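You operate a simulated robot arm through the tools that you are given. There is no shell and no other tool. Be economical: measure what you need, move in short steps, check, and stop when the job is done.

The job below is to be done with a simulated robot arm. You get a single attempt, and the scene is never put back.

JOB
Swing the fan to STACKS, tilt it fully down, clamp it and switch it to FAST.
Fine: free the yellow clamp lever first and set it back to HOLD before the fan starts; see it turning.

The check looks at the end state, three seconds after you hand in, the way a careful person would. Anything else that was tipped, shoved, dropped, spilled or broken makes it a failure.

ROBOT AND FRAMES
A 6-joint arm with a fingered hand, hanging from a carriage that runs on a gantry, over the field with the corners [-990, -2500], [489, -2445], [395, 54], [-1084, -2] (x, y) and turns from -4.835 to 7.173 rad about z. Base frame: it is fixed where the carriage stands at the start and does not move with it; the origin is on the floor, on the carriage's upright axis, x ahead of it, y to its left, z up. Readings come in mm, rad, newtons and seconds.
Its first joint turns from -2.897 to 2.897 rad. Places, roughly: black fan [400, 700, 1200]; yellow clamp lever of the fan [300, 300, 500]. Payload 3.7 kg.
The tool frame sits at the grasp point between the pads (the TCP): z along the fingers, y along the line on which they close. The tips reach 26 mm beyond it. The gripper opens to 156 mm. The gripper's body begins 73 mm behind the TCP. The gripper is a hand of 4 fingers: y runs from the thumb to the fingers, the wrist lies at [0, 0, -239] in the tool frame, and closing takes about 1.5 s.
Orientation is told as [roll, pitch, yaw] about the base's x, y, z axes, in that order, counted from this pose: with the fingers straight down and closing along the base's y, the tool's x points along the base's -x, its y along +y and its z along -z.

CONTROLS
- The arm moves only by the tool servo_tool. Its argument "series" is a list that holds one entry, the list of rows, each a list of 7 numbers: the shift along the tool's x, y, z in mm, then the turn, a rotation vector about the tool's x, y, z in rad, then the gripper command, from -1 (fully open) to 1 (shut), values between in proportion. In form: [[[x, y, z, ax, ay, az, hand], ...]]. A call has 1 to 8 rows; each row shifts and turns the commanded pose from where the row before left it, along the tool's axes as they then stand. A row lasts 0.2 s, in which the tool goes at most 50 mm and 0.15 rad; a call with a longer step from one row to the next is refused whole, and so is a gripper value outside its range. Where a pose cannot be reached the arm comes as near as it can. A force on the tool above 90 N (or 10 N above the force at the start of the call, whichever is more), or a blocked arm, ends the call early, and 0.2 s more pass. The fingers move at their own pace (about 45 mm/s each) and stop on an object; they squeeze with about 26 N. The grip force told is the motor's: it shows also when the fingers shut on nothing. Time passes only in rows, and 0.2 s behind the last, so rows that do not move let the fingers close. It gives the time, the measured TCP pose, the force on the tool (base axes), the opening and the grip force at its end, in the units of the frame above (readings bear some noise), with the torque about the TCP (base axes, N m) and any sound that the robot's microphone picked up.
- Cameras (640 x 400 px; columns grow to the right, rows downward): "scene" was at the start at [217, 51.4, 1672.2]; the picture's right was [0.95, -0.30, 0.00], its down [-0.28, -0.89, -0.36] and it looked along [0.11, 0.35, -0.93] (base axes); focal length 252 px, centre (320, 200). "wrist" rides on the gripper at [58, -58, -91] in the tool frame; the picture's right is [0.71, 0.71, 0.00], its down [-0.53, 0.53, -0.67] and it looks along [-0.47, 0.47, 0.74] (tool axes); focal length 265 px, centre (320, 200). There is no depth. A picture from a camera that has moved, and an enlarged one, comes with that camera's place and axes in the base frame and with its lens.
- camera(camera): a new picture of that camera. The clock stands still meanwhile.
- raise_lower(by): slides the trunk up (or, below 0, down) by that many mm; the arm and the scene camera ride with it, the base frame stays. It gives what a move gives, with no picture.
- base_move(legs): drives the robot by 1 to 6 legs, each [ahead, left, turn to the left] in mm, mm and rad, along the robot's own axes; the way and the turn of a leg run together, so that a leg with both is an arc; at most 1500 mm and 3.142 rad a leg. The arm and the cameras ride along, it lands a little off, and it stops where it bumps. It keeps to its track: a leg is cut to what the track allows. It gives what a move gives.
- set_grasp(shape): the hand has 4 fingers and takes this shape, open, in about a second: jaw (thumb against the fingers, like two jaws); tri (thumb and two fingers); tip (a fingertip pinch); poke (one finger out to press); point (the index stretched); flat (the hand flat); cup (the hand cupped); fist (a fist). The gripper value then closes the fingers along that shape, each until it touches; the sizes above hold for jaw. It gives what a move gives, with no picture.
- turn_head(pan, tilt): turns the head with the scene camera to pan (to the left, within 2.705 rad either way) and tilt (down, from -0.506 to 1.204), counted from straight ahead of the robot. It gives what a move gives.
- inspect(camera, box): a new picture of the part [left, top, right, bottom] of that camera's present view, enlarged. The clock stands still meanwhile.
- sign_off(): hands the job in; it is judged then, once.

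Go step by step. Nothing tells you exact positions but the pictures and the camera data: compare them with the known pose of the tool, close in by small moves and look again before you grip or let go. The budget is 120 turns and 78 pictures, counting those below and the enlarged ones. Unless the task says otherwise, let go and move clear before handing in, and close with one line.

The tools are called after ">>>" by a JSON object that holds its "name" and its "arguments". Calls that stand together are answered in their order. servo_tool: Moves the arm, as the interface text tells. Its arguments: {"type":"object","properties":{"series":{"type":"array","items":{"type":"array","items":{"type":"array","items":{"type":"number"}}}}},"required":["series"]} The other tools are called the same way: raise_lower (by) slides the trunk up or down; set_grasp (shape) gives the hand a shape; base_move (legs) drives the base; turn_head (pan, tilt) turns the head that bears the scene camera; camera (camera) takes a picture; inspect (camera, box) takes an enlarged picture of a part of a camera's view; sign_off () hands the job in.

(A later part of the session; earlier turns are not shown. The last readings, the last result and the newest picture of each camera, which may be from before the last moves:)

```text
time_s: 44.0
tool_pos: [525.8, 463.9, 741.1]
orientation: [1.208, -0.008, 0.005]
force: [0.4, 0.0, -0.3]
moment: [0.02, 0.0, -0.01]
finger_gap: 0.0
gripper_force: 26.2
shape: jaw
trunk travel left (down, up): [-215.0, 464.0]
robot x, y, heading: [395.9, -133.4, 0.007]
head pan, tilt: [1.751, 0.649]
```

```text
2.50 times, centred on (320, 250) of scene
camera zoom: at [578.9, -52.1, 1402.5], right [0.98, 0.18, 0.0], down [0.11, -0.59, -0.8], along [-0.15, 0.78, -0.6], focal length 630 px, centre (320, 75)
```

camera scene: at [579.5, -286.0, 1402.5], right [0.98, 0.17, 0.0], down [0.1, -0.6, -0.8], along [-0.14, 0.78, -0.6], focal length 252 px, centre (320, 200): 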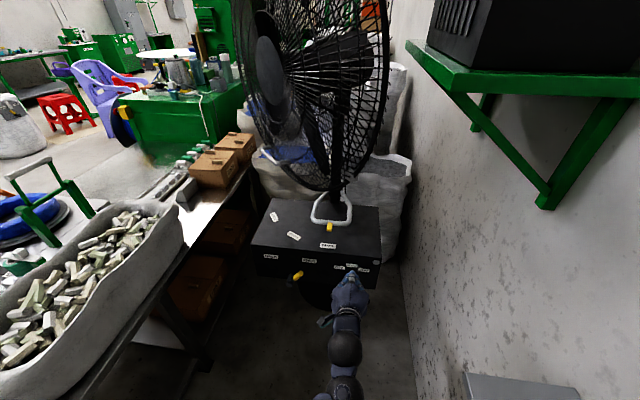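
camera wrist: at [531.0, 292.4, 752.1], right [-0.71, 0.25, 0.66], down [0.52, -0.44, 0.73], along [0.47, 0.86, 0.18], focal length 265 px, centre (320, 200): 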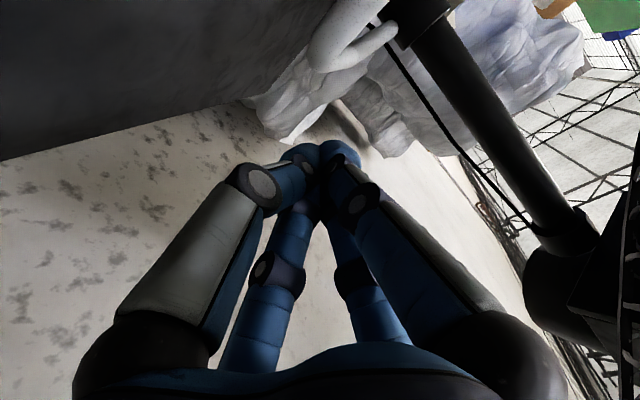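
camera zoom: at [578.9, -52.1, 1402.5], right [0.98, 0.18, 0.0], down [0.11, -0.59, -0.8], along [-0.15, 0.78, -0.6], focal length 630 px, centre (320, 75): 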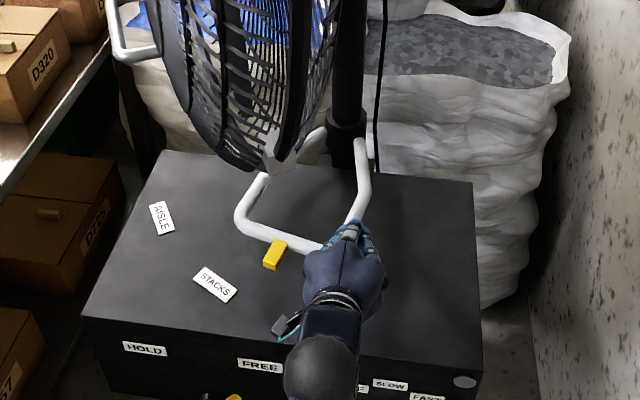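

The fan swings freely; pointer is about halfway. Continuing 40 mm.

>>> {"name": "servo_tool", "arguments": {"series": [[[14, 0, 0, 0, 0, 0, 1], [14, 0, 0, 0, 0, 0, 1], [12, 0, 0, 0, 0, 0, 1], [0, 0, 0, 0, 0, 0, 1]]]}}

>>> {"name": "inspect", "arguments": {"camera": "scene", "box": [240, 170, 400, 330]}}

```text
time_s: 45.0
tool_pos: [485.6, 465.7, 738.8]
orientation: [1.206, -0.009, 0.004]
force: [0.2, -0.2, 0.2]
moment: [0.0, 0.01, 0.02]
finger_gap: 0.0
gripper_force: 26.1
shape: jaw
trunk travel left (down, up): [-215.0, 464.0]
robot x, y, heading: [393.9, -137.5, 0.003]
head pan, tilt: [1.751, 0.649]
```

```text
2.50 times, centred on (320, 250) of scene
camera zoom: at [579.0, -52.1, 1402.4], right [0.98, 0.18, 0.0], down [0.11, -0.59, -0.8], along [-0.15, 0.78, -0.6], focal length 630 px, centre (320, 75)
```

zoom: 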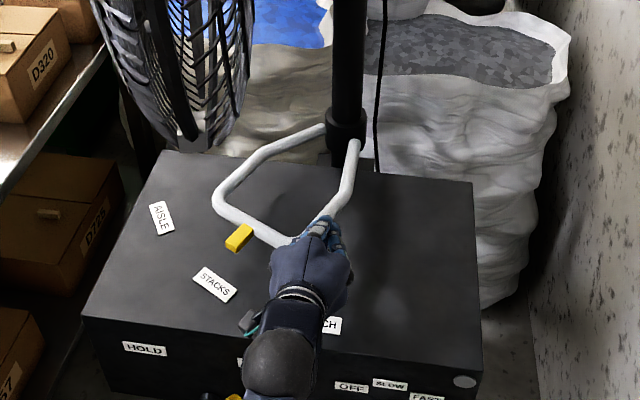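

Pointer ≈ −114.5°, label ≈ −117°: about 10 mm more.

>>> {"name": "servo_tool", "arguments": {"series": [[[8, 0, 0, 0, 0, 0, 1], [0, 0, 0, 0, 0, 0, 1]]]}}

>>> {"name": "inspect", "arguments": {"camera": "scene", "box": [250, 180, 350, 280]}}

```text
time_s: 45.6
tool_pos: [477.4, 465.8, 741.3]
orientation: [1.209, -0.009, 0.005]
force: [0.0, -0.2, 0.2]
moment: [0.01, 0.0, -0.02]
finger_gap: 0.1
gripper_force: 26.4
shape: jaw
trunk travel left (down, up): [-215.0, 464.0]
robot x, y, heading: [393.1, -133.2, 0.0]
head pan, tilt: [1.751, 0.649]
```

```text
4.00 times, centred on (300, 230) of scene
camera zoom: at [579.0, -52.2, 1402.5], right [0.98, 0.18, 0.0], down [0.11, -0.59, -0.8], along [-0.15, 0.78, -0.6], focal length 1008 px, centre (400, 80)
```

zoom: 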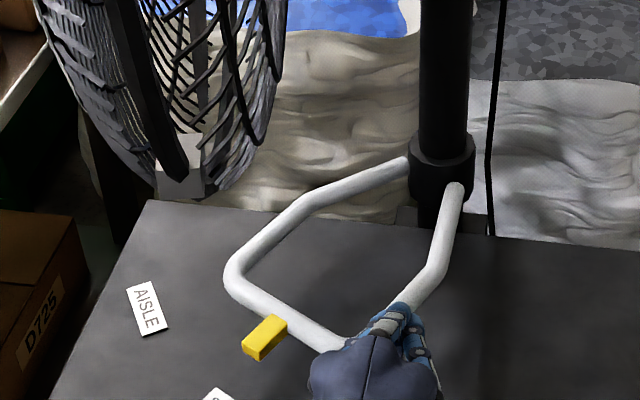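

>>> {"name": "servo_tool", "arguments": {"series": [[[7, 0, 0, 0, 0, 0, 1], [0, 0, 0, 0, 0, 0, 1], [-20, 0, 0, 0, 0, 0, 1], [-20, 0, -20, 0, 0, 0, 1], [-10, 0, -40, 0, 0, 0, 1], [0, 0, -40, 0, 0, 0, 1], [0, 0, 0, 0, 0, 0, 1]]]}}

>>> {"name": "inspect", "arguments": {"camera": "scene", "box": [250, 180, 390, 320]}}

```text
time_s: 47.2
tool_pos: [521.2, 370.7, 775.5]
orientation: [1.21, -0.009, 0.002]
force: [0.2, -0.1, -0.2]
moment: [0.02, 0.03, -0.01]
finger_gap: 0.0
gripper_force: 25.9
shape: jaw
trunk travel left (down, up): [-215.0, 464.0]
robot x, y, heading: [393.3, -136.9, 0.003]
head pan, tilt: [1.751, 0.649]
```

```text
2.86 times, centred on (320, 250) of scene
camera zoom: at [579.0, -52.0, 1402.5], right [0.98, 0.18, 0.0], down [0.11, -0.59, -0.8], along [-0.15, 0.78, -0.6], focal length 720 px, centre (320, 57)
```

zoom: 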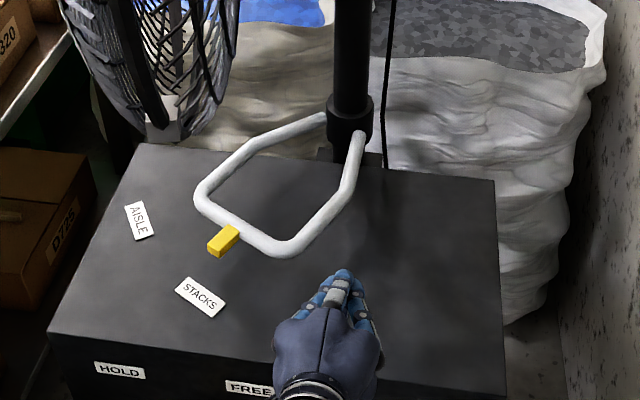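

The pointer now lines up with STACKS (both ≈ −116.5°). Next the tilt: I need to find the grey tilt bar on the fan, so I look up at it.

>>> {"name": "turn_head", "arguments": {"pan": 2.0, "tilt": 0.45}}

>>> {"name": "camera", "arguments": {"camera": "scene"}}

```text
time_s: 48.0
tool_pos: [521.0, 371.4, 776.3]
orientation: [1.21, -0.01, 0.001]
force: [1.2, -0.7, 0.1]
moment: [-0.04, -0.04, -0.01]
finger_gap: 0.1
gripper_force: 25.7
shape: jaw
trunk travel left (down, up): [-215.0, 464.0]
robot x, y, heading: [396.7, -135.4, 0.002]
head pan, tilt: [2.0, 0.45]
```

```text
37 pictures are left
camera scene: at [556.3, -54.1, 1420.3], right [0.91, 0.42, 0.0], down [0.18, -0.4, -0.9], along [-0.38, 0.82, -0.44], focal length 252 px, centre (320, 200)
```

scene: 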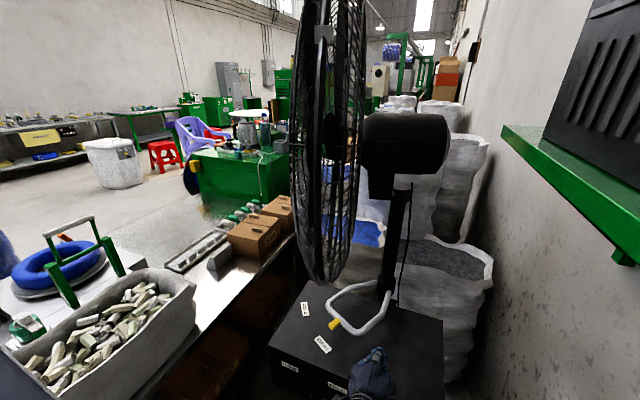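

The disc is seen edge-on from here; the grey tilt bar is on its front (−x side). I'll back off, rise and move to the front-left of the fan to see it.

>>> {"name": "base_move", "arguments": {"legs": [[0, -260, 0]]}}

>>> {"name": "raise_lower", "arguments": {"by": 300}}

>>> {"name": "base_move", "arguments": {"legs": [[-500, 0, 0]]}}

>>> {"name": "turn_head", "arguments": {"pan": 1.1, "tilt": 0.5}}

>>> {"name": "camera", "arguments": {"camera": "scene"}}

```text
time_s: 49.9
tool_pos: [521.4, 110.3, 775.4]
orientation: [1.211, -0.009, 0.003]
force: [0.8, 0.3, -0.3]
moment: [0.05, -0.01, 0.02]
finger_gap: 0.0
gripper_force: 26.0
shape: jaw
trunk travel left (down, up): [-215.0, 464.0]
robot x, y, heading: [396.6, -396.5, -0.001]
head pan, tilt: [2.0, 0.45]
```

```text
time_s: 52.9
tool_pos: [521.9, 110.1, 1077.0]
orientation: [1.21, -0.008, 0.002]
force: [0.3, -0.9, 0.0]
moment: [-0.05, 0.01, 0.01]
finger_gap: 0.2
gripper_force: 26.4
shape: jaw
trunk travel left (down, up): [-515.0, 164.0]
robot x, y, heading: [397.2, -396.5, 0.0]
head pan, tilt: [2.0, 0.45]
```

```text
time_s: 55.9
tool_pos: [9.3, 108.1, 1077.3]
orientation: [1.211, -0.009, 0.011]
force: [0.8, 0.1, 0.4]
moment: [0.04, 0.0, 0.02]
finger_gap: 0.2
gripper_force: 26.3
shape: jaw
trunk travel left (down, up): [-515.0, 164.0]
robot x, y, heading: [-112.4, -400.2, 0.01]
head pan, tilt: [2.0, 0.45]
```

```text
time_s: 57.1
tool_pos: [8.4, 109.3, 1076.4]
orientation: [1.21, -0.008, 0.009]
force: [-0.1, 0.0, -0.1]
moment: [-0.02, -0.01, 0.03]
finger_gap: 0.0
gripper_force: 26.4
shape: jaw
trunk travel left (down, up): [-515.0, 164.0]
robot x, y, heading: [-114.4, -398.2, 0.009]
head pan, tilt: [1.1, 0.499]
```

```text
36 pictures are left
camera scene: at [126.5, -318.4, 1715.9], right [0.9, -0.44, 0.0], down [-0.21, -0.43, -0.88], along [0.39, 0.79, -0.48], focal length 252 px, centre (320, 200)
```

scene: 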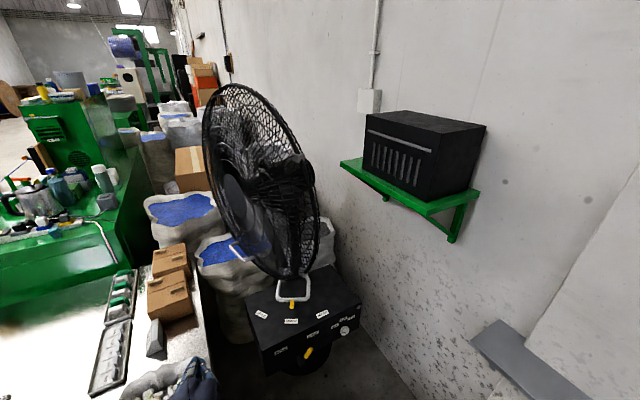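

>>> {"name": "inspect", "arguments": {"camera": "scene", "box": [180, 70, 380, 390]}}

>>> {"name": "inspect", "arguments": {"camera": "scene", "box": [200, 200, 330, 310]}}

>>> {"name": "camera", "arguments": {"camera": "wrist"}}

```text
1.25 times, centred on (280, 230) of scene
camera zoom: at [126.5, -318.4, 1715.9], right [0.9, -0.44, 0.0], down [-0.21, -0.43, -0.88], along [0.39, 0.79, -0.48], focal length 315 px, centre (370, 162)
```

zoom: 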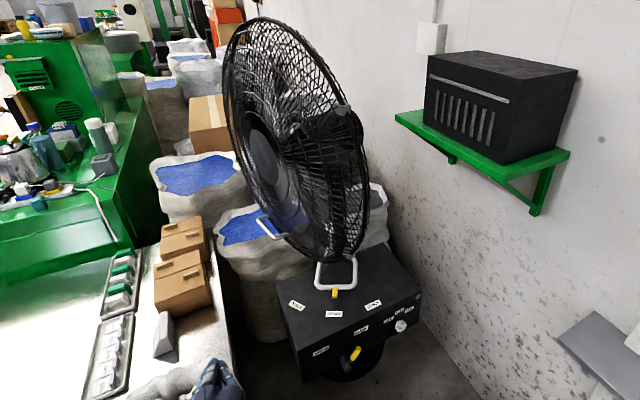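

```text
3.64 times, centred on (265, 255) of scene
camera zoom: at [126.5, -318.4, 1715.9], right [0.9, -0.44, 0.0], down [-0.21, -0.43, -0.88], along [0.39, 0.79, -0.48], focal length 916 px, centre (520, 0)
```

zoom: 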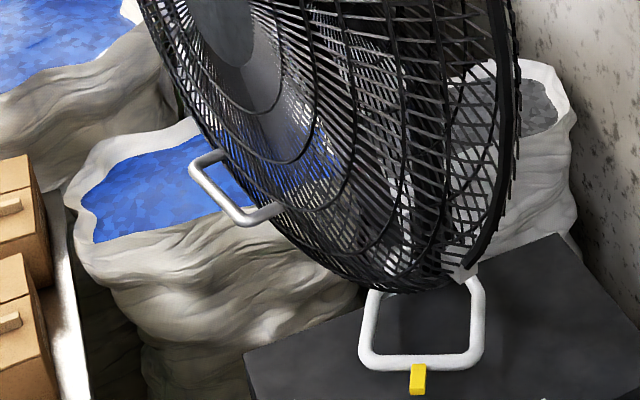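

```text
33 pictures are left
camera wrist: at [-47.3, 1.4, 1054.0], right [-0.71, 0.24, 0.66], down [0.52, -0.43, 0.73], along [0.46, 0.87, 0.18], focal length 265 px, centre (320, 200)
```

wrist: 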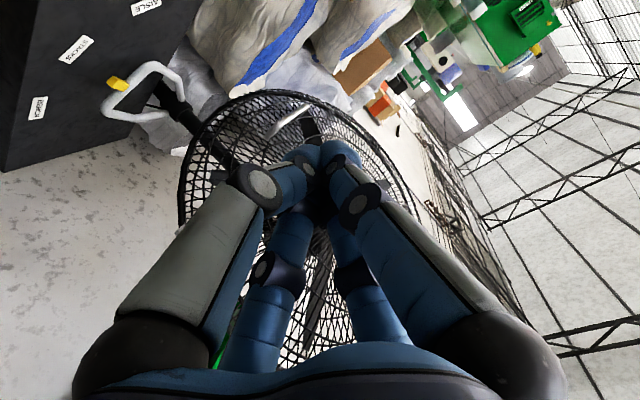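

The tilt bar is triangulated at ≈(179,568,1000), at the cage's lower front; fan faces azimuth ≈ −158°. Pressing down on it from above/in front tilts the fan down. I'll yaw the tool 30° and drive to a standoff above the bar.

>>> {"name": "servo_tool", "arguments": {"series": [[[0, 0, 0, 0, -0.1225, 0.046, 1], [0, 0, 0, 0, -0.1225, 0.046, 1], [0, 0, 0, 0, -0.1225, 0.046, 1], [0, 0, 0, 0, -0.1225, 0.046, 1], [0, 0, 0, 0, 0, 0, 1]]]}}

>>> {"name": "base_move", "arguments": {"legs": [[60, 340, 0]]}}

>>> {"name": "turn_head", "arguments": {"pan": 1.35, "tilt": 0.75}}

>>> {"name": "camera", "arguments": {"camera": "scene"}}

>>> {"name": "camera", "arguments": {"camera": "wrist"}}

```text
time_s: 58.3
tool_pos: [10.0, 108.2, 1076.6]
orientation: [1.215, -0.008, -0.514]
force: [0.7, -1.1, 0.1]
moment: [0.03, 0.0, -0.05]
finger_gap: 0.2
gripper_force: 26.0
shape: jaw
trunk travel left (down, up): [-515.0, 164.0]
robot x, y, heading: [-113.5, -400.9, 0.01]
head pan, tilt: [1.1, 0.499]
```

```text
time_s: 60.5
tool_pos: [72.1, 445.4, 1076.9]
orientation: [1.215, -0.01, -0.528]
force: [0.0, 0.1, 0.8]
moment: [-0.01, 0.01, 0.04]
finger_gap: 0.0
gripper_force: 26.4
shape: jaw
trunk travel left (down, up): [-515.0, 164.0]
robot x, y, heading: [-59.1, -60.3, -0.003]
head pan, tilt: [1.1, 0.499]
```

```text
time_s: 61.3
tool_pos: [72.7, 445.5, 1076.8]
orientation: [1.215, -0.009, -0.527]
force: [0.0, -0.3, 1.2]
moment: [0.03, -0.04, 0.01]
finger_gap: 0.0
gripper_force: 25.4
shape: jaw
trunk travel left (down, up): [-515.0, 164.0]
robot x, y, heading: [-56.2, -58.7, -0.004]
head pan, tilt: [1.349, 0.75]
```

```text
32 pictures are left
camera scene: at [161.9, 17.9, 1694.0], right [0.97, -0.22, 0.0], down [-0.15, -0.66, -0.73], along [0.16, 0.71, -0.68], focal length 252 px, centre (320, 200)
```

scene: 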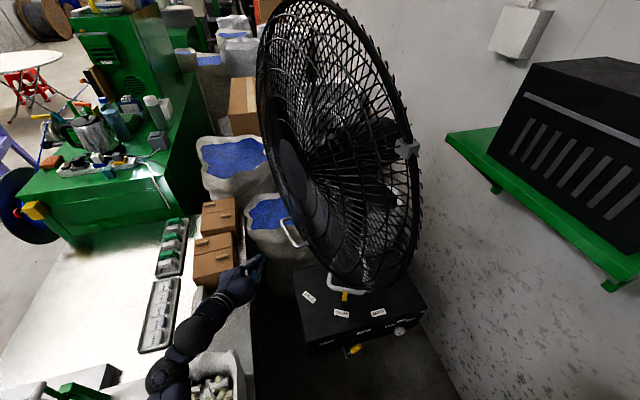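

```text
31 pictures are left
camera wrist: at [-29.9, 382.7, 1053.6], right [-0.49, 0.57, 0.66], down [0.23, -0.64, 0.73], along [0.84, 0.51, 0.19], focal length 265 px, centre (320, 200)
```

wrist: 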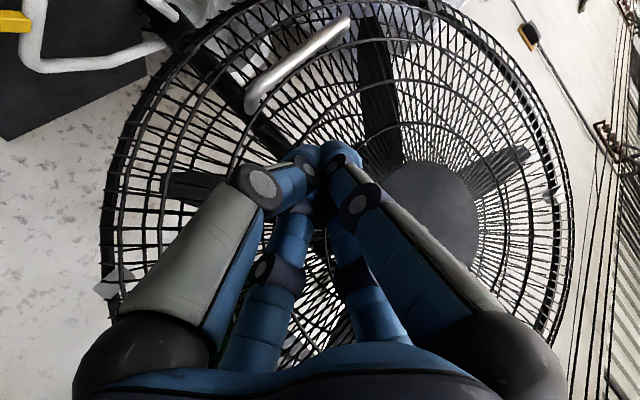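

>>> {"name": "inspect", "arguments": {"camera": "scene", "box": [220, 190, 340, 310]}}

```text
3.33 times, centred on (280, 250) of scene
camera zoom: at [161.9, 17.9, 1694.0], right [0.97, -0.22, 0.0], down [-0.15, -0.66, -0.73], along [0.16, 0.71, -0.68], focal length 840 px, centre (453, 33)
```

zoom: 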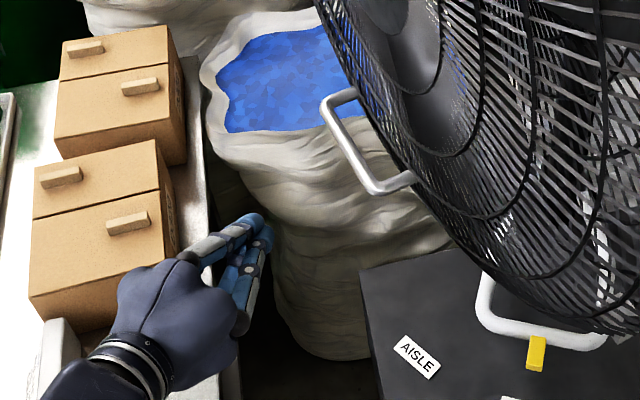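

Bar corners: near (195,532,998), far (161,680,980); midpoint ≈ (178,606,990). I'll move over it at z≈1077.

>>> {"name": "base_move", "arguments": {"legs": [[55, 80, 0]]}}

>>> {"name": "camera", "arguments": {"camera": "wrist"}}

```text
time_s: 62.4
tool_pos: [128.6, 528.1, 1076.6]
orientation: [1.213, -0.008, -0.528]
force: [0.2, 0.5, 0.4]
moment: [0.01, 0.03, 0.0]
finger_gap: 0.0
gripper_force: 26.3
shape: jaw
trunk travel left (down, up): [-515.0, 164.0]
robot x, y, heading: [0.2, 19.8, -0.004]
head pan, tilt: [1.349, 0.75]
```

```text
29 pictures are left
camera wrist: at [26.0, 464.3, 1053.4], right [-0.49, 0.57, 0.66], down [0.23, -0.64, 0.73], along [0.84, 0.51, 0.19], focal length 265 px, centre (320, 200)
```

wrist: 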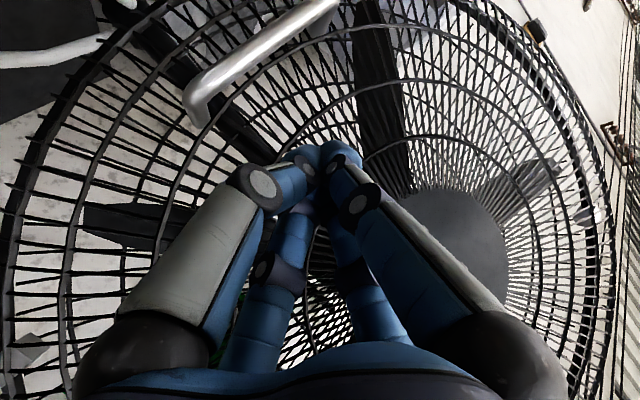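

>>> {"name": "servo_tool", "arguments": {"series": [[[-1, 9, 24, 0, 0, 0, 1], [-1, 9, 24, 0, 0, 0, 1], [-1, 9, 24, 0, 0, 0, 1], [0, 0, 0, 0, 0, 0, 1]]]}}

>>> {"name": "inspect", "arguments": {"camera": "scene", "box": [240, 200, 340, 300]}}

```text
time_s: 63.4
tool_pos: [168.3, 592.0, 1075.9]
orientation: [1.214, -0.01, -0.526]
force: [0.0, -0.4, 0.8]
moment: [0.01, 0.03, 0.03]
finger_gap: 0.0
gripper_force: 26.6
shape: jaw
trunk travel left (down, up): [-515.0, 164.0]
robot x, y, heading: [-1.5, 20.9, -0.001]
head pan, tilt: [1.349, 0.75]
```

```text
4.00 times, centred on (290, 250) of scene
camera zoom: at [217.4, 99.4, 1693.9], right [0.97, -0.22, 0.0], down [-0.15, -0.66, -0.73], along [0.16, 0.71, -0.68], focal length 1008 px, centre (440, 0)
```

zoom: 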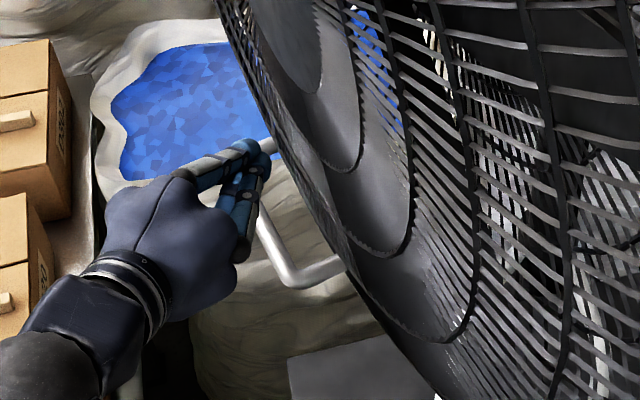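

Fingers are above the bar. Lowering onto it.

>>> {"name": "servo_tool", "arguments": {"series": [[[0, -15, 5, 0, 0, 0, 1], [0, -15, 5, 0, 0, 0, 1], [0, -15, 5, 0, 0, 0, 1], [0, -10, 3, 0, 0, 0, 1], [0, 0, 0, 0, 0, 0, 1]]]}}

>>> {"name": "inspect", "arguments": {"camera": "scene", "box": [240, 200, 340, 300]}}

```text
time_s: 64.6
tool_pos: [167.9, 590.8, 1018.7]
orientation: [1.214, -0.009, -0.526]
force: [0.9, 0.5, -0.3]
moment: [-0.02, -0.04, 0.01]
finger_gap: 0.3
gripper_force: 26.2
shape: jaw
trunk travel left (down, up): [-515.0, 164.0]
robot x, y, heading: [-3.4, 17.8, -0.0]
head pan, tilt: [1.349, 0.75]
```

```text
4.00 times, centred on (290, 250) of scene
camera zoom: at [217.4, 99.4, 1693.9], right [0.97, -0.22, 0.0], down [-0.15, -0.66, -0.73], along [0.16, 0.71, -0.68], focal length 1008 px, centre (440, 0)
```

zoom: 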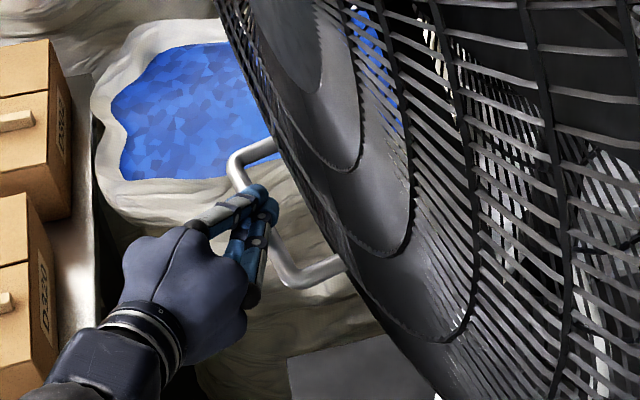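

>>> {"name": "servo_tool", "arguments": {"series": [[[0, -9, 3, 0, 0, 0, 1], [-4, -8, 7, 0, 0, 0, 1], [-5, -8, 7, 0, 0, 0, 1], [-5, -8, 7, 0, 0, 0, 1], [-5, -8, 7, 0, 0, 0, 1], [0, 0, 0, 0, 0, 0, 1]]]}}

>>> {"name": "inspect", "arguments": {"camera": "scene", "box": [240, 200, 340, 300]}}

```text
time_s: 66.0
tool_pos: [193.0, 591.5, 968.6]
orientation: [1.209, -0.008, -0.527]
force: [0.2, 0.3, 0.1]
moment: [-0.03, 0.0, -0.02]
finger_gap: 0.0
gripper_force: 26.1
shape: jaw
trunk travel left (down, up): [-515.0, 164.0]
robot x, y, heading: [2.0, 24.3, -0.001]
head pan, tilt: [1.349, 0.75]
```

```text
4.00 times, centred on (290, 250) of scene
camera zoom: at [217.4, 99.4, 1693.7], right [0.97, -0.22, 0.0], down [-0.15, -0.66, -0.73], along [0.16, 0.71, -0.68], focal length 1008 px, centre (440, 0)
```

zoom: 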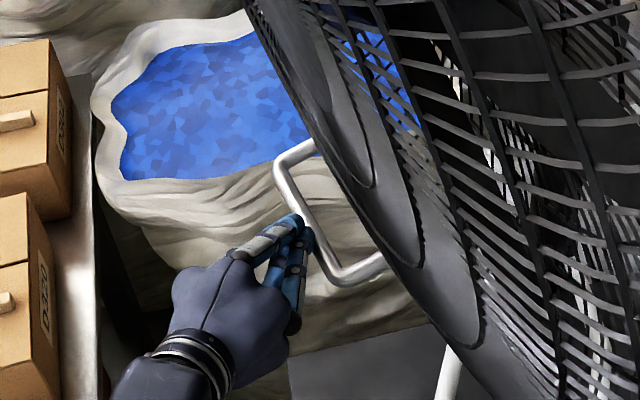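

It tilts. The bar is retreating faster than my fingertips, so I use more backward motion.

>>> {"name": "servo_tool", "arguments": {"series": [[[-8, 2, 8, 0, 0, 0, 1], [-8, -6, 11, 0, 0, 0, 1], [-8, -7, 10, 0, 0, 0, 1], [-8, -7, 10, 0, 0, 0, 1], [-8, -7, 10, 0, 0, 0, 1], [0, 0, 0, 0, 0, 0, 1]]]}}

>>> {"name": "inspect", "arguments": {"camera": "scene", "box": [240, 200, 340, 300]}}

```text
time_s: 67.4
tool_pos: [243.4, 604.2, 925.3]
orientation: [1.206, -0.009, -0.526]
force: [-14.5, -4.8, 4.4]
moment: [0.1, -0.14, 0.12]
finger_gap: 0.0
gripper_force: 25.8
shape: jaw
trunk travel left (down, up): [-515.0, 164.0]
robot x, y, heading: [-2.6, 23.7, -0.003]
head pan, tilt: [1.349, 0.75]
```

```text
4.00 times, centred on (290, 250) of scene
camera zoom: at [216.1, 99.2, 1693.1], right [0.97, -0.22, 0.0], down [-0.15, -0.67, -0.73], along [0.16, 0.71, -0.68], focal length 1008 px, centre (440, 0)
```

zoom: 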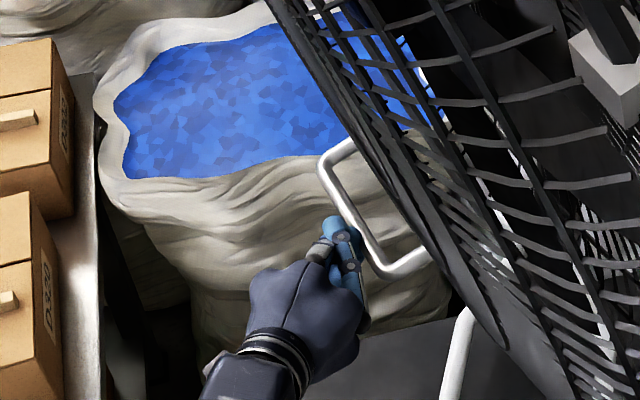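

A 15 N reaction appears — possibly the stop. I push a little more to check.

>>> {"name": "servo_tool", "arguments": {"series": [[[-4, -4, 6, 0, 0, 0, 1], [-4, -4, 6, 0, 0, 0, 1], [0, 0, 0, 0, 0, 0, 1]]]}}

>>> {"name": "inspect", "arguments": {"camera": "scene", "box": [240, 200, 340, 300]}}

```text
time_s: 68.2
tool_pos: [244.0, 606.3, 921.9]
orientation: [1.211, 0.002, -0.516]
force: [-39.5, -12.5, 20.4]
moment: [0.34, -0.63, 0.33]
finger_gap: 0.0
gripper_force: 26.8
shape: jaw
out of reach, approached as far as the arm can: row 2
trunk travel left (down, up): [-515.0, 164.0]
robot x, y, heading: [-3.4, 19.1, 0.002]
head pan, tilt: [1.349, 0.75]
```

```text
4.00 times, centred on (290, 250) of scene
camera zoom: at [214.2, 99.2, 1692.9], right [0.98, -0.22, -0.01], down [-0.15, -0.67, -0.73], along [0.16, 0.71, -0.68], focal length 1008 px, centre (440, 0)
```

zoom: 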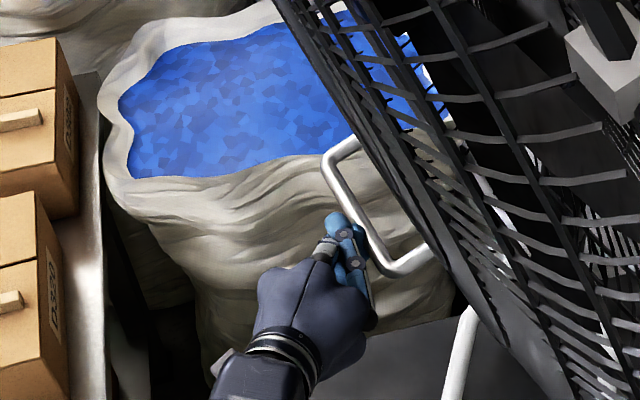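

Force climbs to 45 N without motion: fully down at its stop. I release and withdraw forward and up, then check the pointer.

>>> {"name": "servo_tool", "arguments": {"series": [[[8, 6, -12, 0, 0, 0, 1], [12, 2, -14, 0, 0, 0, 1], [15, -5, -25, 0, 0, 0, 1], [15, 0, -40, 0, 0, 0, 1], [5, 20, -40, 0, 0, 0, 1], [0, 30, -35, 0, 0, 0, 1], [0, 30, -30, 0, 0, 0, 1], [0, 0, 0, 0, 0, 0, 1]]]}}

>>> {"name": "camera", "arguments": {"camera": "scene"}}

```text
time_s: 70.0
tool_pos: [127.6, 498.3, 1068.1]
orientation: [1.213, -0.009, -0.528]
force: [-0.3, 0.2, -0.3]
moment: [-0.02, 0.0, -0.02]
finger_gap: 0.1
gripper_force: 25.8
shape: jaw
trunk travel left (down, up): [-515.0, 164.0]
robot x, y, heading: [1.8, 21.8, -0.004]
head pan, tilt: [1.349, 0.75]
```

```text
23 pictures are left
camera scene: at [217.4, 99.4, 1693.9], right [0.97, -0.22, 0.0], down [-0.15, -0.66, -0.73], along [0.16, 0.71, -0.68], focal length 252 px, centre (320, 200)
```

scene: 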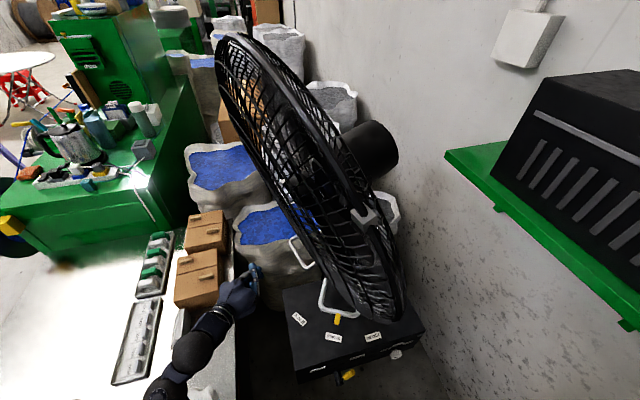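

>>> {"name": "inspect", "arguments": {"camera": "scene", "box": [275, 230, 405, 360]}}

```text
3.08 times, centred on (340, 295) of scene
camera zoom: at [217.4, 99.4, 1693.9], right [0.97, -0.22, 0.0], down [-0.15, -0.66, -0.73], along [0.16, 0.71, -0.68], focal length 775 px, centre (258, -92)
```

zoom: 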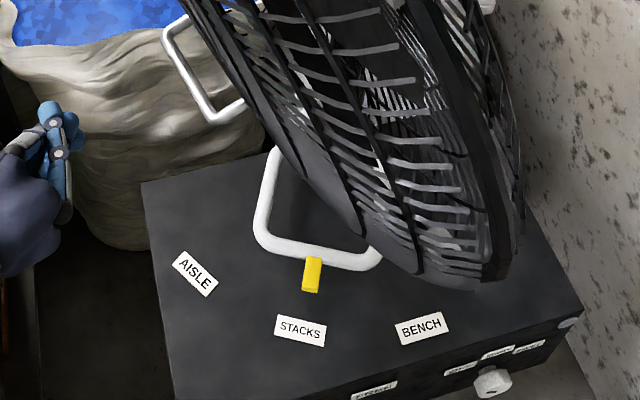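

Pointer still at STACKS (−116.8° vs label −117.1°) and the tilt held. Now back to the clamp: withdraw, straighten the tool, move over to the right of the lever.

>>> {"name": "base_move", "arguments": {"legs": [[0, -420, 0], [385, 0, 0]]}}

>>> {"name": "servo_tool", "arguments": {"series": [[[0, 0, 0, 0, 0.1235, -0.046, 1], [0, 0, 0, 0, 0.1235, -0.046, 1], [0, 0, 0, 0, 0.1235, -0.046, 1], [0, 0, 0, 0, 0.1235, -0.046, 1], [0, 0, 0, -0.12, 0, 0, 1], [0, 0, 0, -0.12, 0, 0, 1], [0, 0, 0, -0.12, 0, 0, 1], [0, 0, 0, 0, 0, 0, 1]]]}}

>>> {"name": "raise_lower", "arguments": {"by": -514}}

```text
time_s: 74.6
tool_pos: [510.0, 90.4, 1069.4]
orientation: [1.213, -0.008, -0.522]
force: [-0.1, 1.1, 0.0]
moment: [0.05, 0.01, -0.01]
finger_gap: 0.0
gripper_force: 25.8
shape: jaw
trunk travel left (down, up): [-515.0, 164.0]
robot x, y, heading: [384.9, -386.9, 0.007]
head pan, tilt: [1.349, 0.75]
```

```text
time_s: 76.4
tool_pos: [510.3, 90.7, 1068.1]
orientation: [1.572, -0.006, 0.007]
force: [-0.3, -1.0, -0.6]
moment: [-0.01, -0.02, 0.02]
finger_gap: 0.0
gripper_force: 26.1
shape: jaw
trunk travel left (down, up): [-515.0, 164.0]
robot x, y, heading: [385.3, -390.7, 0.01]
head pan, tilt: [1.349, 0.75]
```

```text
refused: -514 is not a number from -400 to 400
```

>>> {"name": "raise_lower", "arguments": {"by": -400}}

>>> {"name": "raise_lower", "arguments": {"by": -112}}

>>> {"name": "servo_tool", "arguments": {"series": [[[20, -10, 25, 0, 0, 0, 1], [20, -10, 25, 0, 0, 0, 1], [20, -10, 25, 0, 0, 0, 1], [20, -10, 25, 0, 0, 0, 1], [0, 0, 0, 0, 0, 0, 1]]]}}

>>> {"name": "turn_head", "arguments": {"pan": 1.8, "tilt": 0.65}}

>>> {"name": "inspect", "arguments": {"camera": "scene", "box": [220, 130, 420, 330]}}

```text
time_s: 80.2
tool_pos: [511.0, 90.6, 669.1]
orientation: [1.572, -0.009, 0.005]
force: [-0.3, -0.9, 0.5]
moment: [0.0, 0.02, -0.01]
finger_gap: 0.0
gripper_force: 25.4
shape: jaw
trunk travel left (down, up): [-115.0, 564.0]
robot x, y, heading: [381.7, -389.1, 0.011]
head pan, tilt: [1.349, 0.75]
```

```text
time_s: 81.7
tool_pos: [509.7, 91.8, 556.3]
orientation: [1.569, -0.006, 0.007]
force: [-0.3, 0.2, -0.7]
moment: [0.0, -0.02, -0.01]
finger_gap: 0.1
gripper_force: 25.9
shape: jaw
trunk travel left (down, up): [-3.0, 676.0]
robot x, y, heading: [383.0, -389.5, 0.005]
head pan, tilt: [1.349, 0.75]
```

```text
time_s: 82.9
tool_pos: [428.8, 186.8, 515.1]
orientation: [1.57, -0.006, 0.006]
force: [-0.2, -0.4, 0.3]
moment: [0.02, -0.01, -0.02]
finger_gap: 0.0
gripper_force: 26.1
shape: jaw
trunk travel left (down, up): [-3.0, 676.0]
robot x, y, heading: [384.5, -386.1, 0.004]
head pan, tilt: [1.349, 0.75]
```

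```text
time_s: 83.8
tool_pos: [429.1, 186.7, 516.3]
orientation: [1.57, -0.007, 0.005]
force: [0.2, 0.0, 0.0]
moment: [0.0, 0.02, 0.0]
finger_gap: 0.0
gripper_force: 25.9
shape: jaw
trunk travel left (down, up): [-3.0, 676.0]
robot x, y, heading: [386.9, -387.4, 0.007]
head pan, tilt: [1.799, 0.649]
```

```text
2.00 times, centred on (320, 230) of scene
camera zoom: at [565.3, -305.1, 1190.5], right [0.97, 0.23, 0.0], down [0.14, -0.59, -0.8], along [-0.18, 0.77, -0.6], focal length 504 px, centre (320, 140)
```

zoom: 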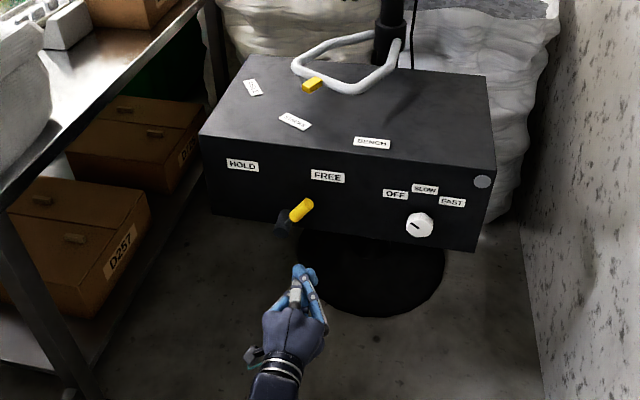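

Lever at FREE as expected; hand is lower-right of it. Advancing by base and then pushing on the arc back to HOLD.

>>> {"name": "base_move", "arguments": {"legs": [[0, 117, 0]]}}

>>> {"name": "servo_tool", "arguments": {"series": [[[11, 5, 0, 0, 0, 0, 1], [11, 5, 0, 0, 0, 0, 1], [7, 10, 0, 0, 0, 0, 1], [8, 9, 0, 0, 0, 0, 1], [9, 7, 0, 0, 0, 0, 1], [10, 6, 0, 0, 0, 0, 1], [0, 0, 0, 0, 0, 0, 1]]]}}

>>> {"name": "inspect", "arguments": {"camera": "scene", "box": [250, 180, 370, 300]}}

```text
time_s: 85.0
tool_pos: [427.5, 302.8, 516.9]
orientation: [1.571, -0.007, 0.011]
force: [-0.5, 0.3, -0.2]
moment: [0.0, 0.0, 0.01]
finger_gap: 0.0
gripper_force: 26.2
shape: jaw
trunk travel left (down, up): [-3.0, 676.0]
robot x, y, heading: [386.0, -269.5, 0.007]
head pan, tilt: [1.799, 0.649]
```

```text
time_s: 86.6
tool_pos: [369.1, 300.2, 556.5]
orientation: [1.571, -0.008, 0.012]
force: [-0.2, -0.2, 0.3]
moment: [0.0, 0.0, -0.04]
finger_gap: 0.0
gripper_force: 26.1
shape: jaw
trunk travel left (down, up): [-3.0, 676.0]
robot x, y, heading: [384.3, -272.8, 0.006]
head pan, tilt: [1.799, 0.649]
```

```text
3.33 times, centred on (310, 240) of scene
camera zoom: at [564.1, -189.9, 1190.5], right [0.97, 0.23, 0.0], down [0.14, -0.59, -0.8], along [-0.19, 0.77, -0.6], focal length 840 px, centre (353, 67)
```

zoom: 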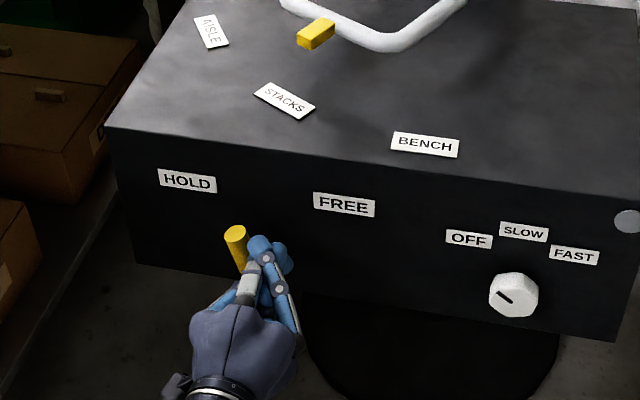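

Lever is upright, moving on to HOLD and pressing gently to its stop.

>>> {"name": "servo_tool", "arguments": {"series": [[[11, 4, 0, 0, 0, 0, 1], [12, 1, 0, 0, 0, 0, 1], [11, -1, 0, 0, 0, 0, 1], [10, -3, 0, 0, 0, 0, 1], [5, -2, 0, 0, 0, 0, 1], [0, 0, 0, 0, 0, 0, 1]]]}}

>>> {"name": "servo_tool", "arguments": {"series": [[[-10, 3, 0, 0, 0, 0, 1], [-15, 3, -10, 0, 0, 0, 1], [0, 0, -40, 0, 0, 0, 1], [0, 0, -40, 0, 0, 0, 1], [0, 0, -30, 0, 0, 0, 1], [0, 0, 0, 0, 0, 0, 1]]]}}

>>> {"name": "inspect", "arguments": {"camera": "scene", "box": [250, 180, 370, 300]}}

```text
time_s: 88.0
tool_pos: [334.9, 301.6, 559.3]
orientation: [1.577, -0.012, -0.003]
force: [28.3, -8.6, 20.4]
moment: [0.19, 0.09, -0.22]
finger_gap: 0.0
gripper_force: 26.2
shape: jaw
trunk travel left (down, up): [-3.0, 676.0]
robot x, y, heading: [382.7, -273.7, 0.003]
head pan, tilt: [1.799, 0.649]
```

```text
time_s: 89.4
tool_pos: [348.1, 178.8, 564.9]
orientation: [1.572, -0.006, 0.009]
force: [0.3, -0.7, 0.4]
moment: [0.0, -0.03, 0.04]
finger_gap: 0.0
gripper_force: 26.3
shape: jaw
trunk travel left (down, up): [-3.0, 676.0]
robot x, y, heading: [385.7, -273.9, 0.01]
head pan, tilt: [1.799, 0.649]
```

```text
3.33 times, centred on (310, 240) of scene
camera zoom: at [564.0, -189.4, 1190.5], right [0.97, 0.23, 0.0], down [0.14, -0.59, -0.8], along [-0.19, 0.77, -0.6], focal length 840 px, centre (353, 67)
```

zoom: 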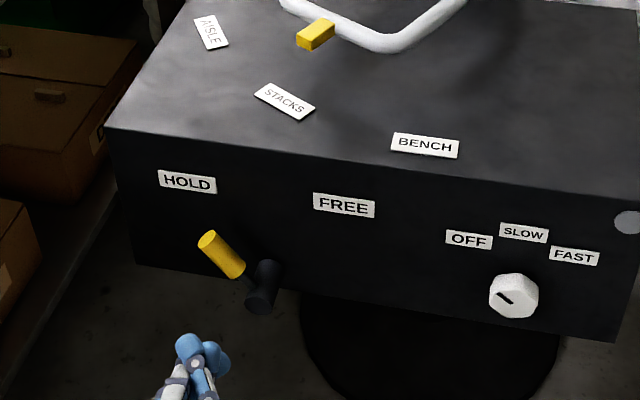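

The clamp is hard against its stop at HOLD. Next the knob at ≈(591,338,530): move there with fingers half open, pre-rotated −45°, so a +90° twist goes OFF→FAST.

>>> {"name": "servo_tool", "arguments": {"series": [[[-35, -5, 0, 0, 0, 0, -0.1], [-35, -5, 0, 0, 0, 0, -0.1], [-35, -5, 0, 0, 0, 0, -0.1], [-35, -5, 0, 0, 0, 0, -0.1], [-35, -5, 0, 0, 0, 0, -0.1], [-35, -5, 0, 0, 0, 0, -0.1], [-33, -5, 0, 0, 0.03, 0, -0.1], [0, 0, 0, 0, 0, 0, -0.1]]]}}

>>> {"name": "servo_tool", "arguments": {"series": [[[0, 0, 0, 0, 0, -0.131, -0.1], [0, 0, 0, 0, 0, -0.131, -0.1], [0, 0, 0, 0, 0, -0.131, -0.1], [0, 0, 0, 0, 0, -0.131, -0.1], [0, 0, 0, 0, 0, -0.131, -0.1], [0, 0, 0, 0, 0, -0.13, -0.1], [0, 0, 0, 0, 0, 0, -0.1]]]}}

>>> {"name": "camera", "arguments": {"camera": "wrist"}}

>>> {"name": "inspect", "arguments": {"camera": "scene", "box": [280, 180, 420, 320]}}

```text
time_s: 91.2
tool_pos: [588.4, 182.5, 530.0]
orientation: [1.57, -0.006, 0.041]
force: [0.0, -0.2, -0.4]
moment: [0.0, -0.02, -0.05]
finger_gap: 85.6
gripper_force: 0.1
shape: jaw
trunk travel left (down, up): [-3.0, 676.0]
robot x, y, heading: [384.0, -273.6, 0.009]
head pan, tilt: [1.799, 0.649]
```

```text
time_s: 92.8
tool_pos: [590.5, 183.0, 528.7]
orientation: [1.568, -0.794, 0.041]
force: [-0.9, -0.1, -0.2]
moment: [-0.02, 0.02, -0.01]
finger_gap: 85.3
gripper_force: 0.1
shape: jaw
trunk travel left (down, up): [-3.0, 676.0]
robot x, y, heading: [385.5, -276.6, 0.008]
head pan, tilt: [1.799, 0.649]
```

```text
18 pictures are left
camera wrist: at [595.3, 91.7, 446.5], right [-1.0, -0.04, -0.01], down [0.02, -0.67, 0.74], along [-0.04, 0.74, 0.67], focal length 265 px, centre (320, 200)
```

wrist: 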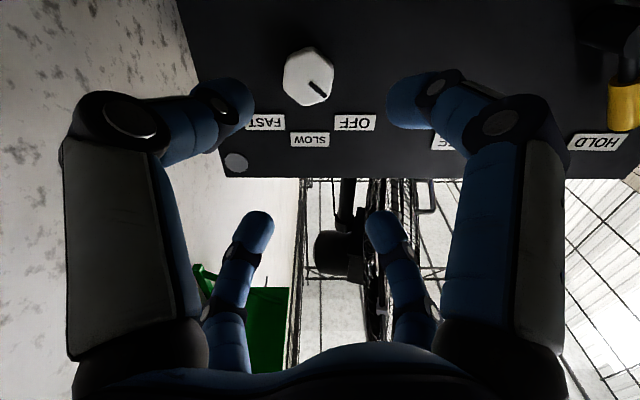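

```text
2.86 times, centred on (350, 250) of scene
camera zoom: at [564.1, -189.9, 1190.5], right [0.97, 0.23, 0.0], down [0.14, -0.59, -0.8], along [-0.19, 0.77, -0.6], focal length 720 px, centre (234, 57)
```

zoom: 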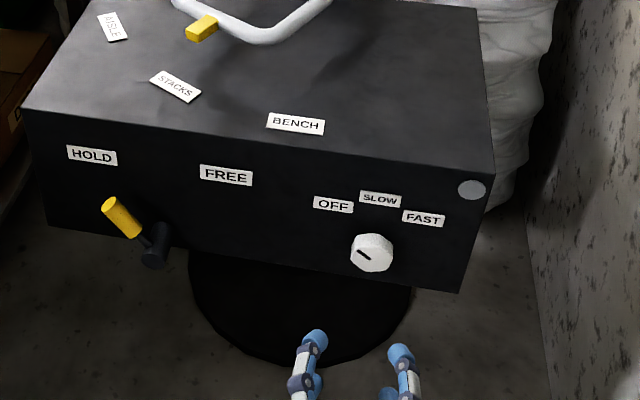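

Knob front center ≈ (592,342,524), axis nearly aligned. Approaching: base +95, fine correction, then forward.

>>> {"name": "base_move", "arguments": {"legs": [[0, 95, 0]]}}

>>> {"name": "servo_tool", "arguments": {"series": [[[1.4, -4.2, 0, 0, 0, 0, -0.1], [0, 0, 0, 0, 0, 0, -0.1]]]}}

>>> {"name": "camera", "arguments": {"camera": "wrist"}}

```text
time_s: 93.9
tool_pos: [589.7, 281.1, 528.9]
orientation: [1.571, -0.793, 0.041]
force: [0.1, -0.7, 0.1]
moment: [0.02, 0.01, 0.0]
finger_gap: 85.6
gripper_force: 0.1
shape: jaw
trunk travel left (down, up): [-3.0, 676.0]
robot x, y, heading: [382.1, -176.9, 0.008]
head pan, tilt: [1.799, 0.649]
```

```text
time_s: 94.5
tool_pos: [590.4, 280.7, 525.6]
orientation: [1.57, -0.794, 0.041]
force: [0.1, -0.7, -0.3]
moment: [0.03, 0.02, -0.02]
finger_gap: 85.3
gripper_force: 0.1
shape: jaw
trunk travel left (down, up): [-3.0, 676.0]
robot x, y, heading: [382.8, -177.1, 0.005]
head pan, tilt: [1.799, 0.649]
```

```text
16 pictures are left
camera wrist: at [596.5, 188.3, 442.8], right [-1.0, -0.04, -0.01], down [0.02, -0.67, 0.74], along [-0.03, 0.74, 0.67], focal length 265 px, centre (320, 200)
```

wrist: 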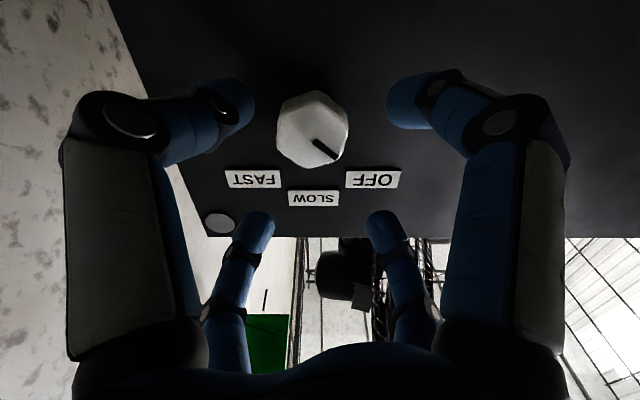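

>>> {"name": "servo_tool", "arguments": {"series": [[[0, -3.5, 12, 0, 0, 0, -0.1], [0, 0, 15, 0, 0, 0, -0.1], [0, 0, 15, 0, 0, 0, -0.1], [0, 0, 6, 0, 0, 0, -0.1], [0, 0, 0, 0, 0, 0, -0.1]]]}}

>>> {"name": "camera", "arguments": {"camera": "wrist"}}

```text
time_s: 95.7
tool_pos: [592.3, 327.2, 522.1]
orientation: [1.567, -0.792, 0.039]
force: [-0.7, 0.2, 0.4]
moment: [-0.02, 0.0, 0.0]
finger_gap: 85.7
gripper_force: 0.1
shape: jaw
trunk travel left (down, up): [-3.0, 676.0]
robot x, y, heading: [385.8, -179.5, 0.009]
head pan, tilt: [1.799, 0.649]
```

```text
15 pictures are left
camera wrist: at [596.5, 235.9, 439.8], right [-1.0, -0.04, -0.01], down [0.02, -0.67, 0.74], along [-0.03, 0.74, 0.67], focal length 265 px, centre (320, 200)
```

wrist: 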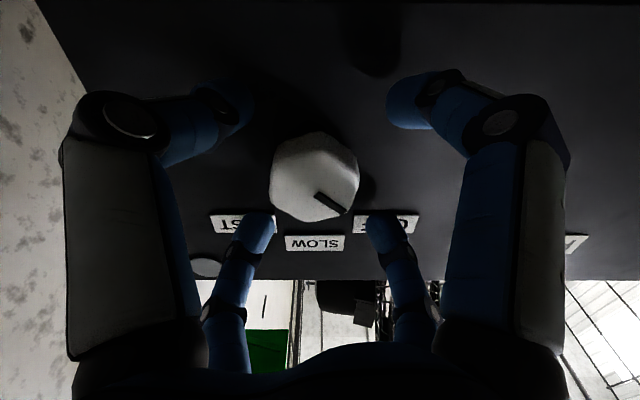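

Knob sits centered among the fingers, tips close to the face. Closing.

>>> {"name": "servo_tool", "arguments": {"series": [[[0, 0, 0, 0, 0, 0, 1], [0, 0, 0, 0, 0, 0, 1], [0, 0, 0, 0, 0, 0, 1], [0, 0, 0, 0, 0, 0, 1], [0, 0, 0, 0, 0, 0, 1], [0, 0, 0, 0, 0, 0, 1], [0, 0, 0, 0, 0, 0, 1]]]}}

```text
time_s: 97.3
tool_pos: [592.0, 327.0, 521.8]
orientation: [1.569, -0.793, 0.045]
force: [0.4, 1.5, -0.9]
moment: [-0.02, 0.0, -0.04]
finger_gap: 38.4
gripper_force: 25.5
shape: jaw
trunk travel left (down, up): [-3.0, 676.0]
robot x, y, heading: [386.8, -179.9, 0.007]
head pan, tilt: [1.799, 0.649]
```

Gripped at 38 mm. Twisting +45° first.

>>> {"name": "servo_tool", "arguments": {"series": [[[0, 0, 0, 0, 0, 0.131, 1], [0, 0, 0, 0, 0, 0.131, 1], [0, 0, 0, 0, 0, 0.131, 1], [0, 0, 0, 0, 0, 0.131, 1], [0, 0, 0, 0, 0, 0.131, 1], [0, 0, 0, 0, 0, 0.131, 1], [0, 0, 0, 0, 0, 0, 1]]]}}

>>> {"name": "inspect", "arguments": {"camera": "scene", "box": [330, 210, 410, 290]}}

```text
time_s: 98.9
tool_pos: [590.8, 328.9, 522.9]
orientation: [1.571, -0.003, 0.042]
force: [-7.6, -5.0, 12.8]
moment: [0.38, -0.01, 0.17]
finger_gap: 37.3
gripper_force: 26.0
shape: jaw
trunk travel left (down, up): [-3.0, 676.0]
robot x, y, heading: [378.9, -176.9, 0.006]
head pan, tilt: [1.799, 0.649]
```

```text
5.00 times, centred on (370, 250) of scene
camera zoom: at [562.1, -93.2, 1190.4], right [0.97, 0.23, 0.0], down [0.14, -0.59, -0.8], along [-0.19, 0.77, -0.6], focal length 1260 px, centre (70, -50)
```

zoom: 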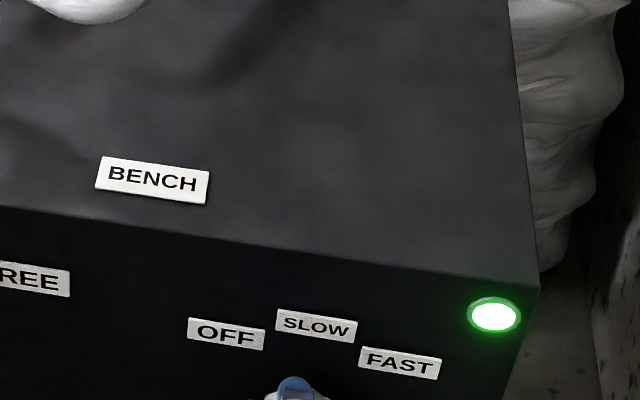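

The lamp turned green — the switch has left OFF. Twisting the second 45° to FAST.

>>> {"name": "servo_tool", "arguments": {"series": [[[0, 0, 0, 0, 0, 0.131, 1], [0, 0, 0, 0, 0, 0.131, 1], [0, 0, 0, 0, 0, 0.131, 1], [0, 0, 0, 0, 0, 0.131, 1], [0, 0, 0, 0, 0, 0.131, 1], [0, 0, 0, 0, 0, 0.131, 1], [0, 0, 0, 0, 0, 0.06, 1], [0, 0, 0, 0, 0, 0, 1]]]}}

>>> {"name": "servo_tool", "arguments": {"series": [[[0, 0, 0, 0, 0, 0, -0.2], [0, 0, 0, 0, 0, 0, -0.2], [0, 0, 0, 0, 0, 0, -0.2], [0, 0, 0, 0, 0, 0, -0.2], [0, 0, -30, 0, 0, 0, -0.2], [0, 0, -40, 0, 0, 0, -0.2], [0, 0, -40, 0, 0, 0, -0.2], [0, 0, -40, 0, 0, 0, -0.2]]]}}

>>> {"name": "inspect", "arguments": {"camera": "scene", "box": [280, 190, 420, 330]}}

```text
time_s: 100.7
tool_pos: [591.3, 328.0, 523.1]
orientation: [1.574, 0.842, 0.041]
force: [-4.9, -7.5, 20.1]
moment: [0.61, -0.05, 0.21]
finger_gap: 37.3
gripper_force: 26.0
shape: jaw
trunk travel left (down, up): [-3.0, 676.0]
robot x, y, heading: [383.5, -179.2, 0.01]
head pan, tilt: [1.799, 0.649]
```

```text
time_s: 102.5
tool_pos: [597.8, 177.5, 522.1]
orientation: [1.568, 0.843, 0.036]
force: [0.0, 0.4, 0.3]
moment: [0.01, 0.01, 0.0]
finger_gap: 92.9
gripper_force: 0.0
shape: jaw
trunk travel left (down, up): [-3.0, 676.0]
robot x, y, heading: [385.9, -173.0, 0.006]
head pan, tilt: [1.799, 0.649]
```

```text
2.86 times, centred on (350, 260) of scene
camera zoom: at [563.2, -93.8, 1190.4], right [0.97, 0.23, 0.0], down [0.14, -0.59, -0.8], along [-0.19, 0.77, -0.61], focal length 720 px, centre (234, 29)
```

zoom: 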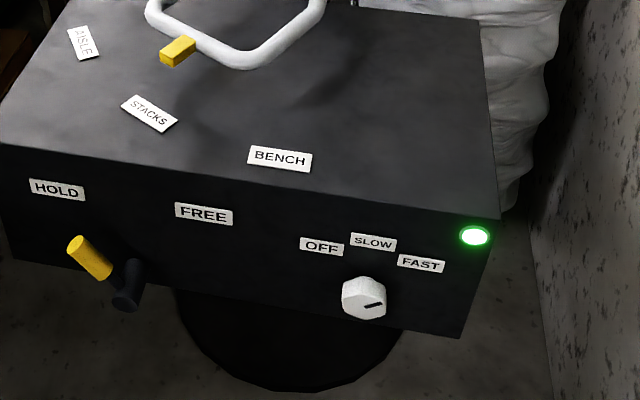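

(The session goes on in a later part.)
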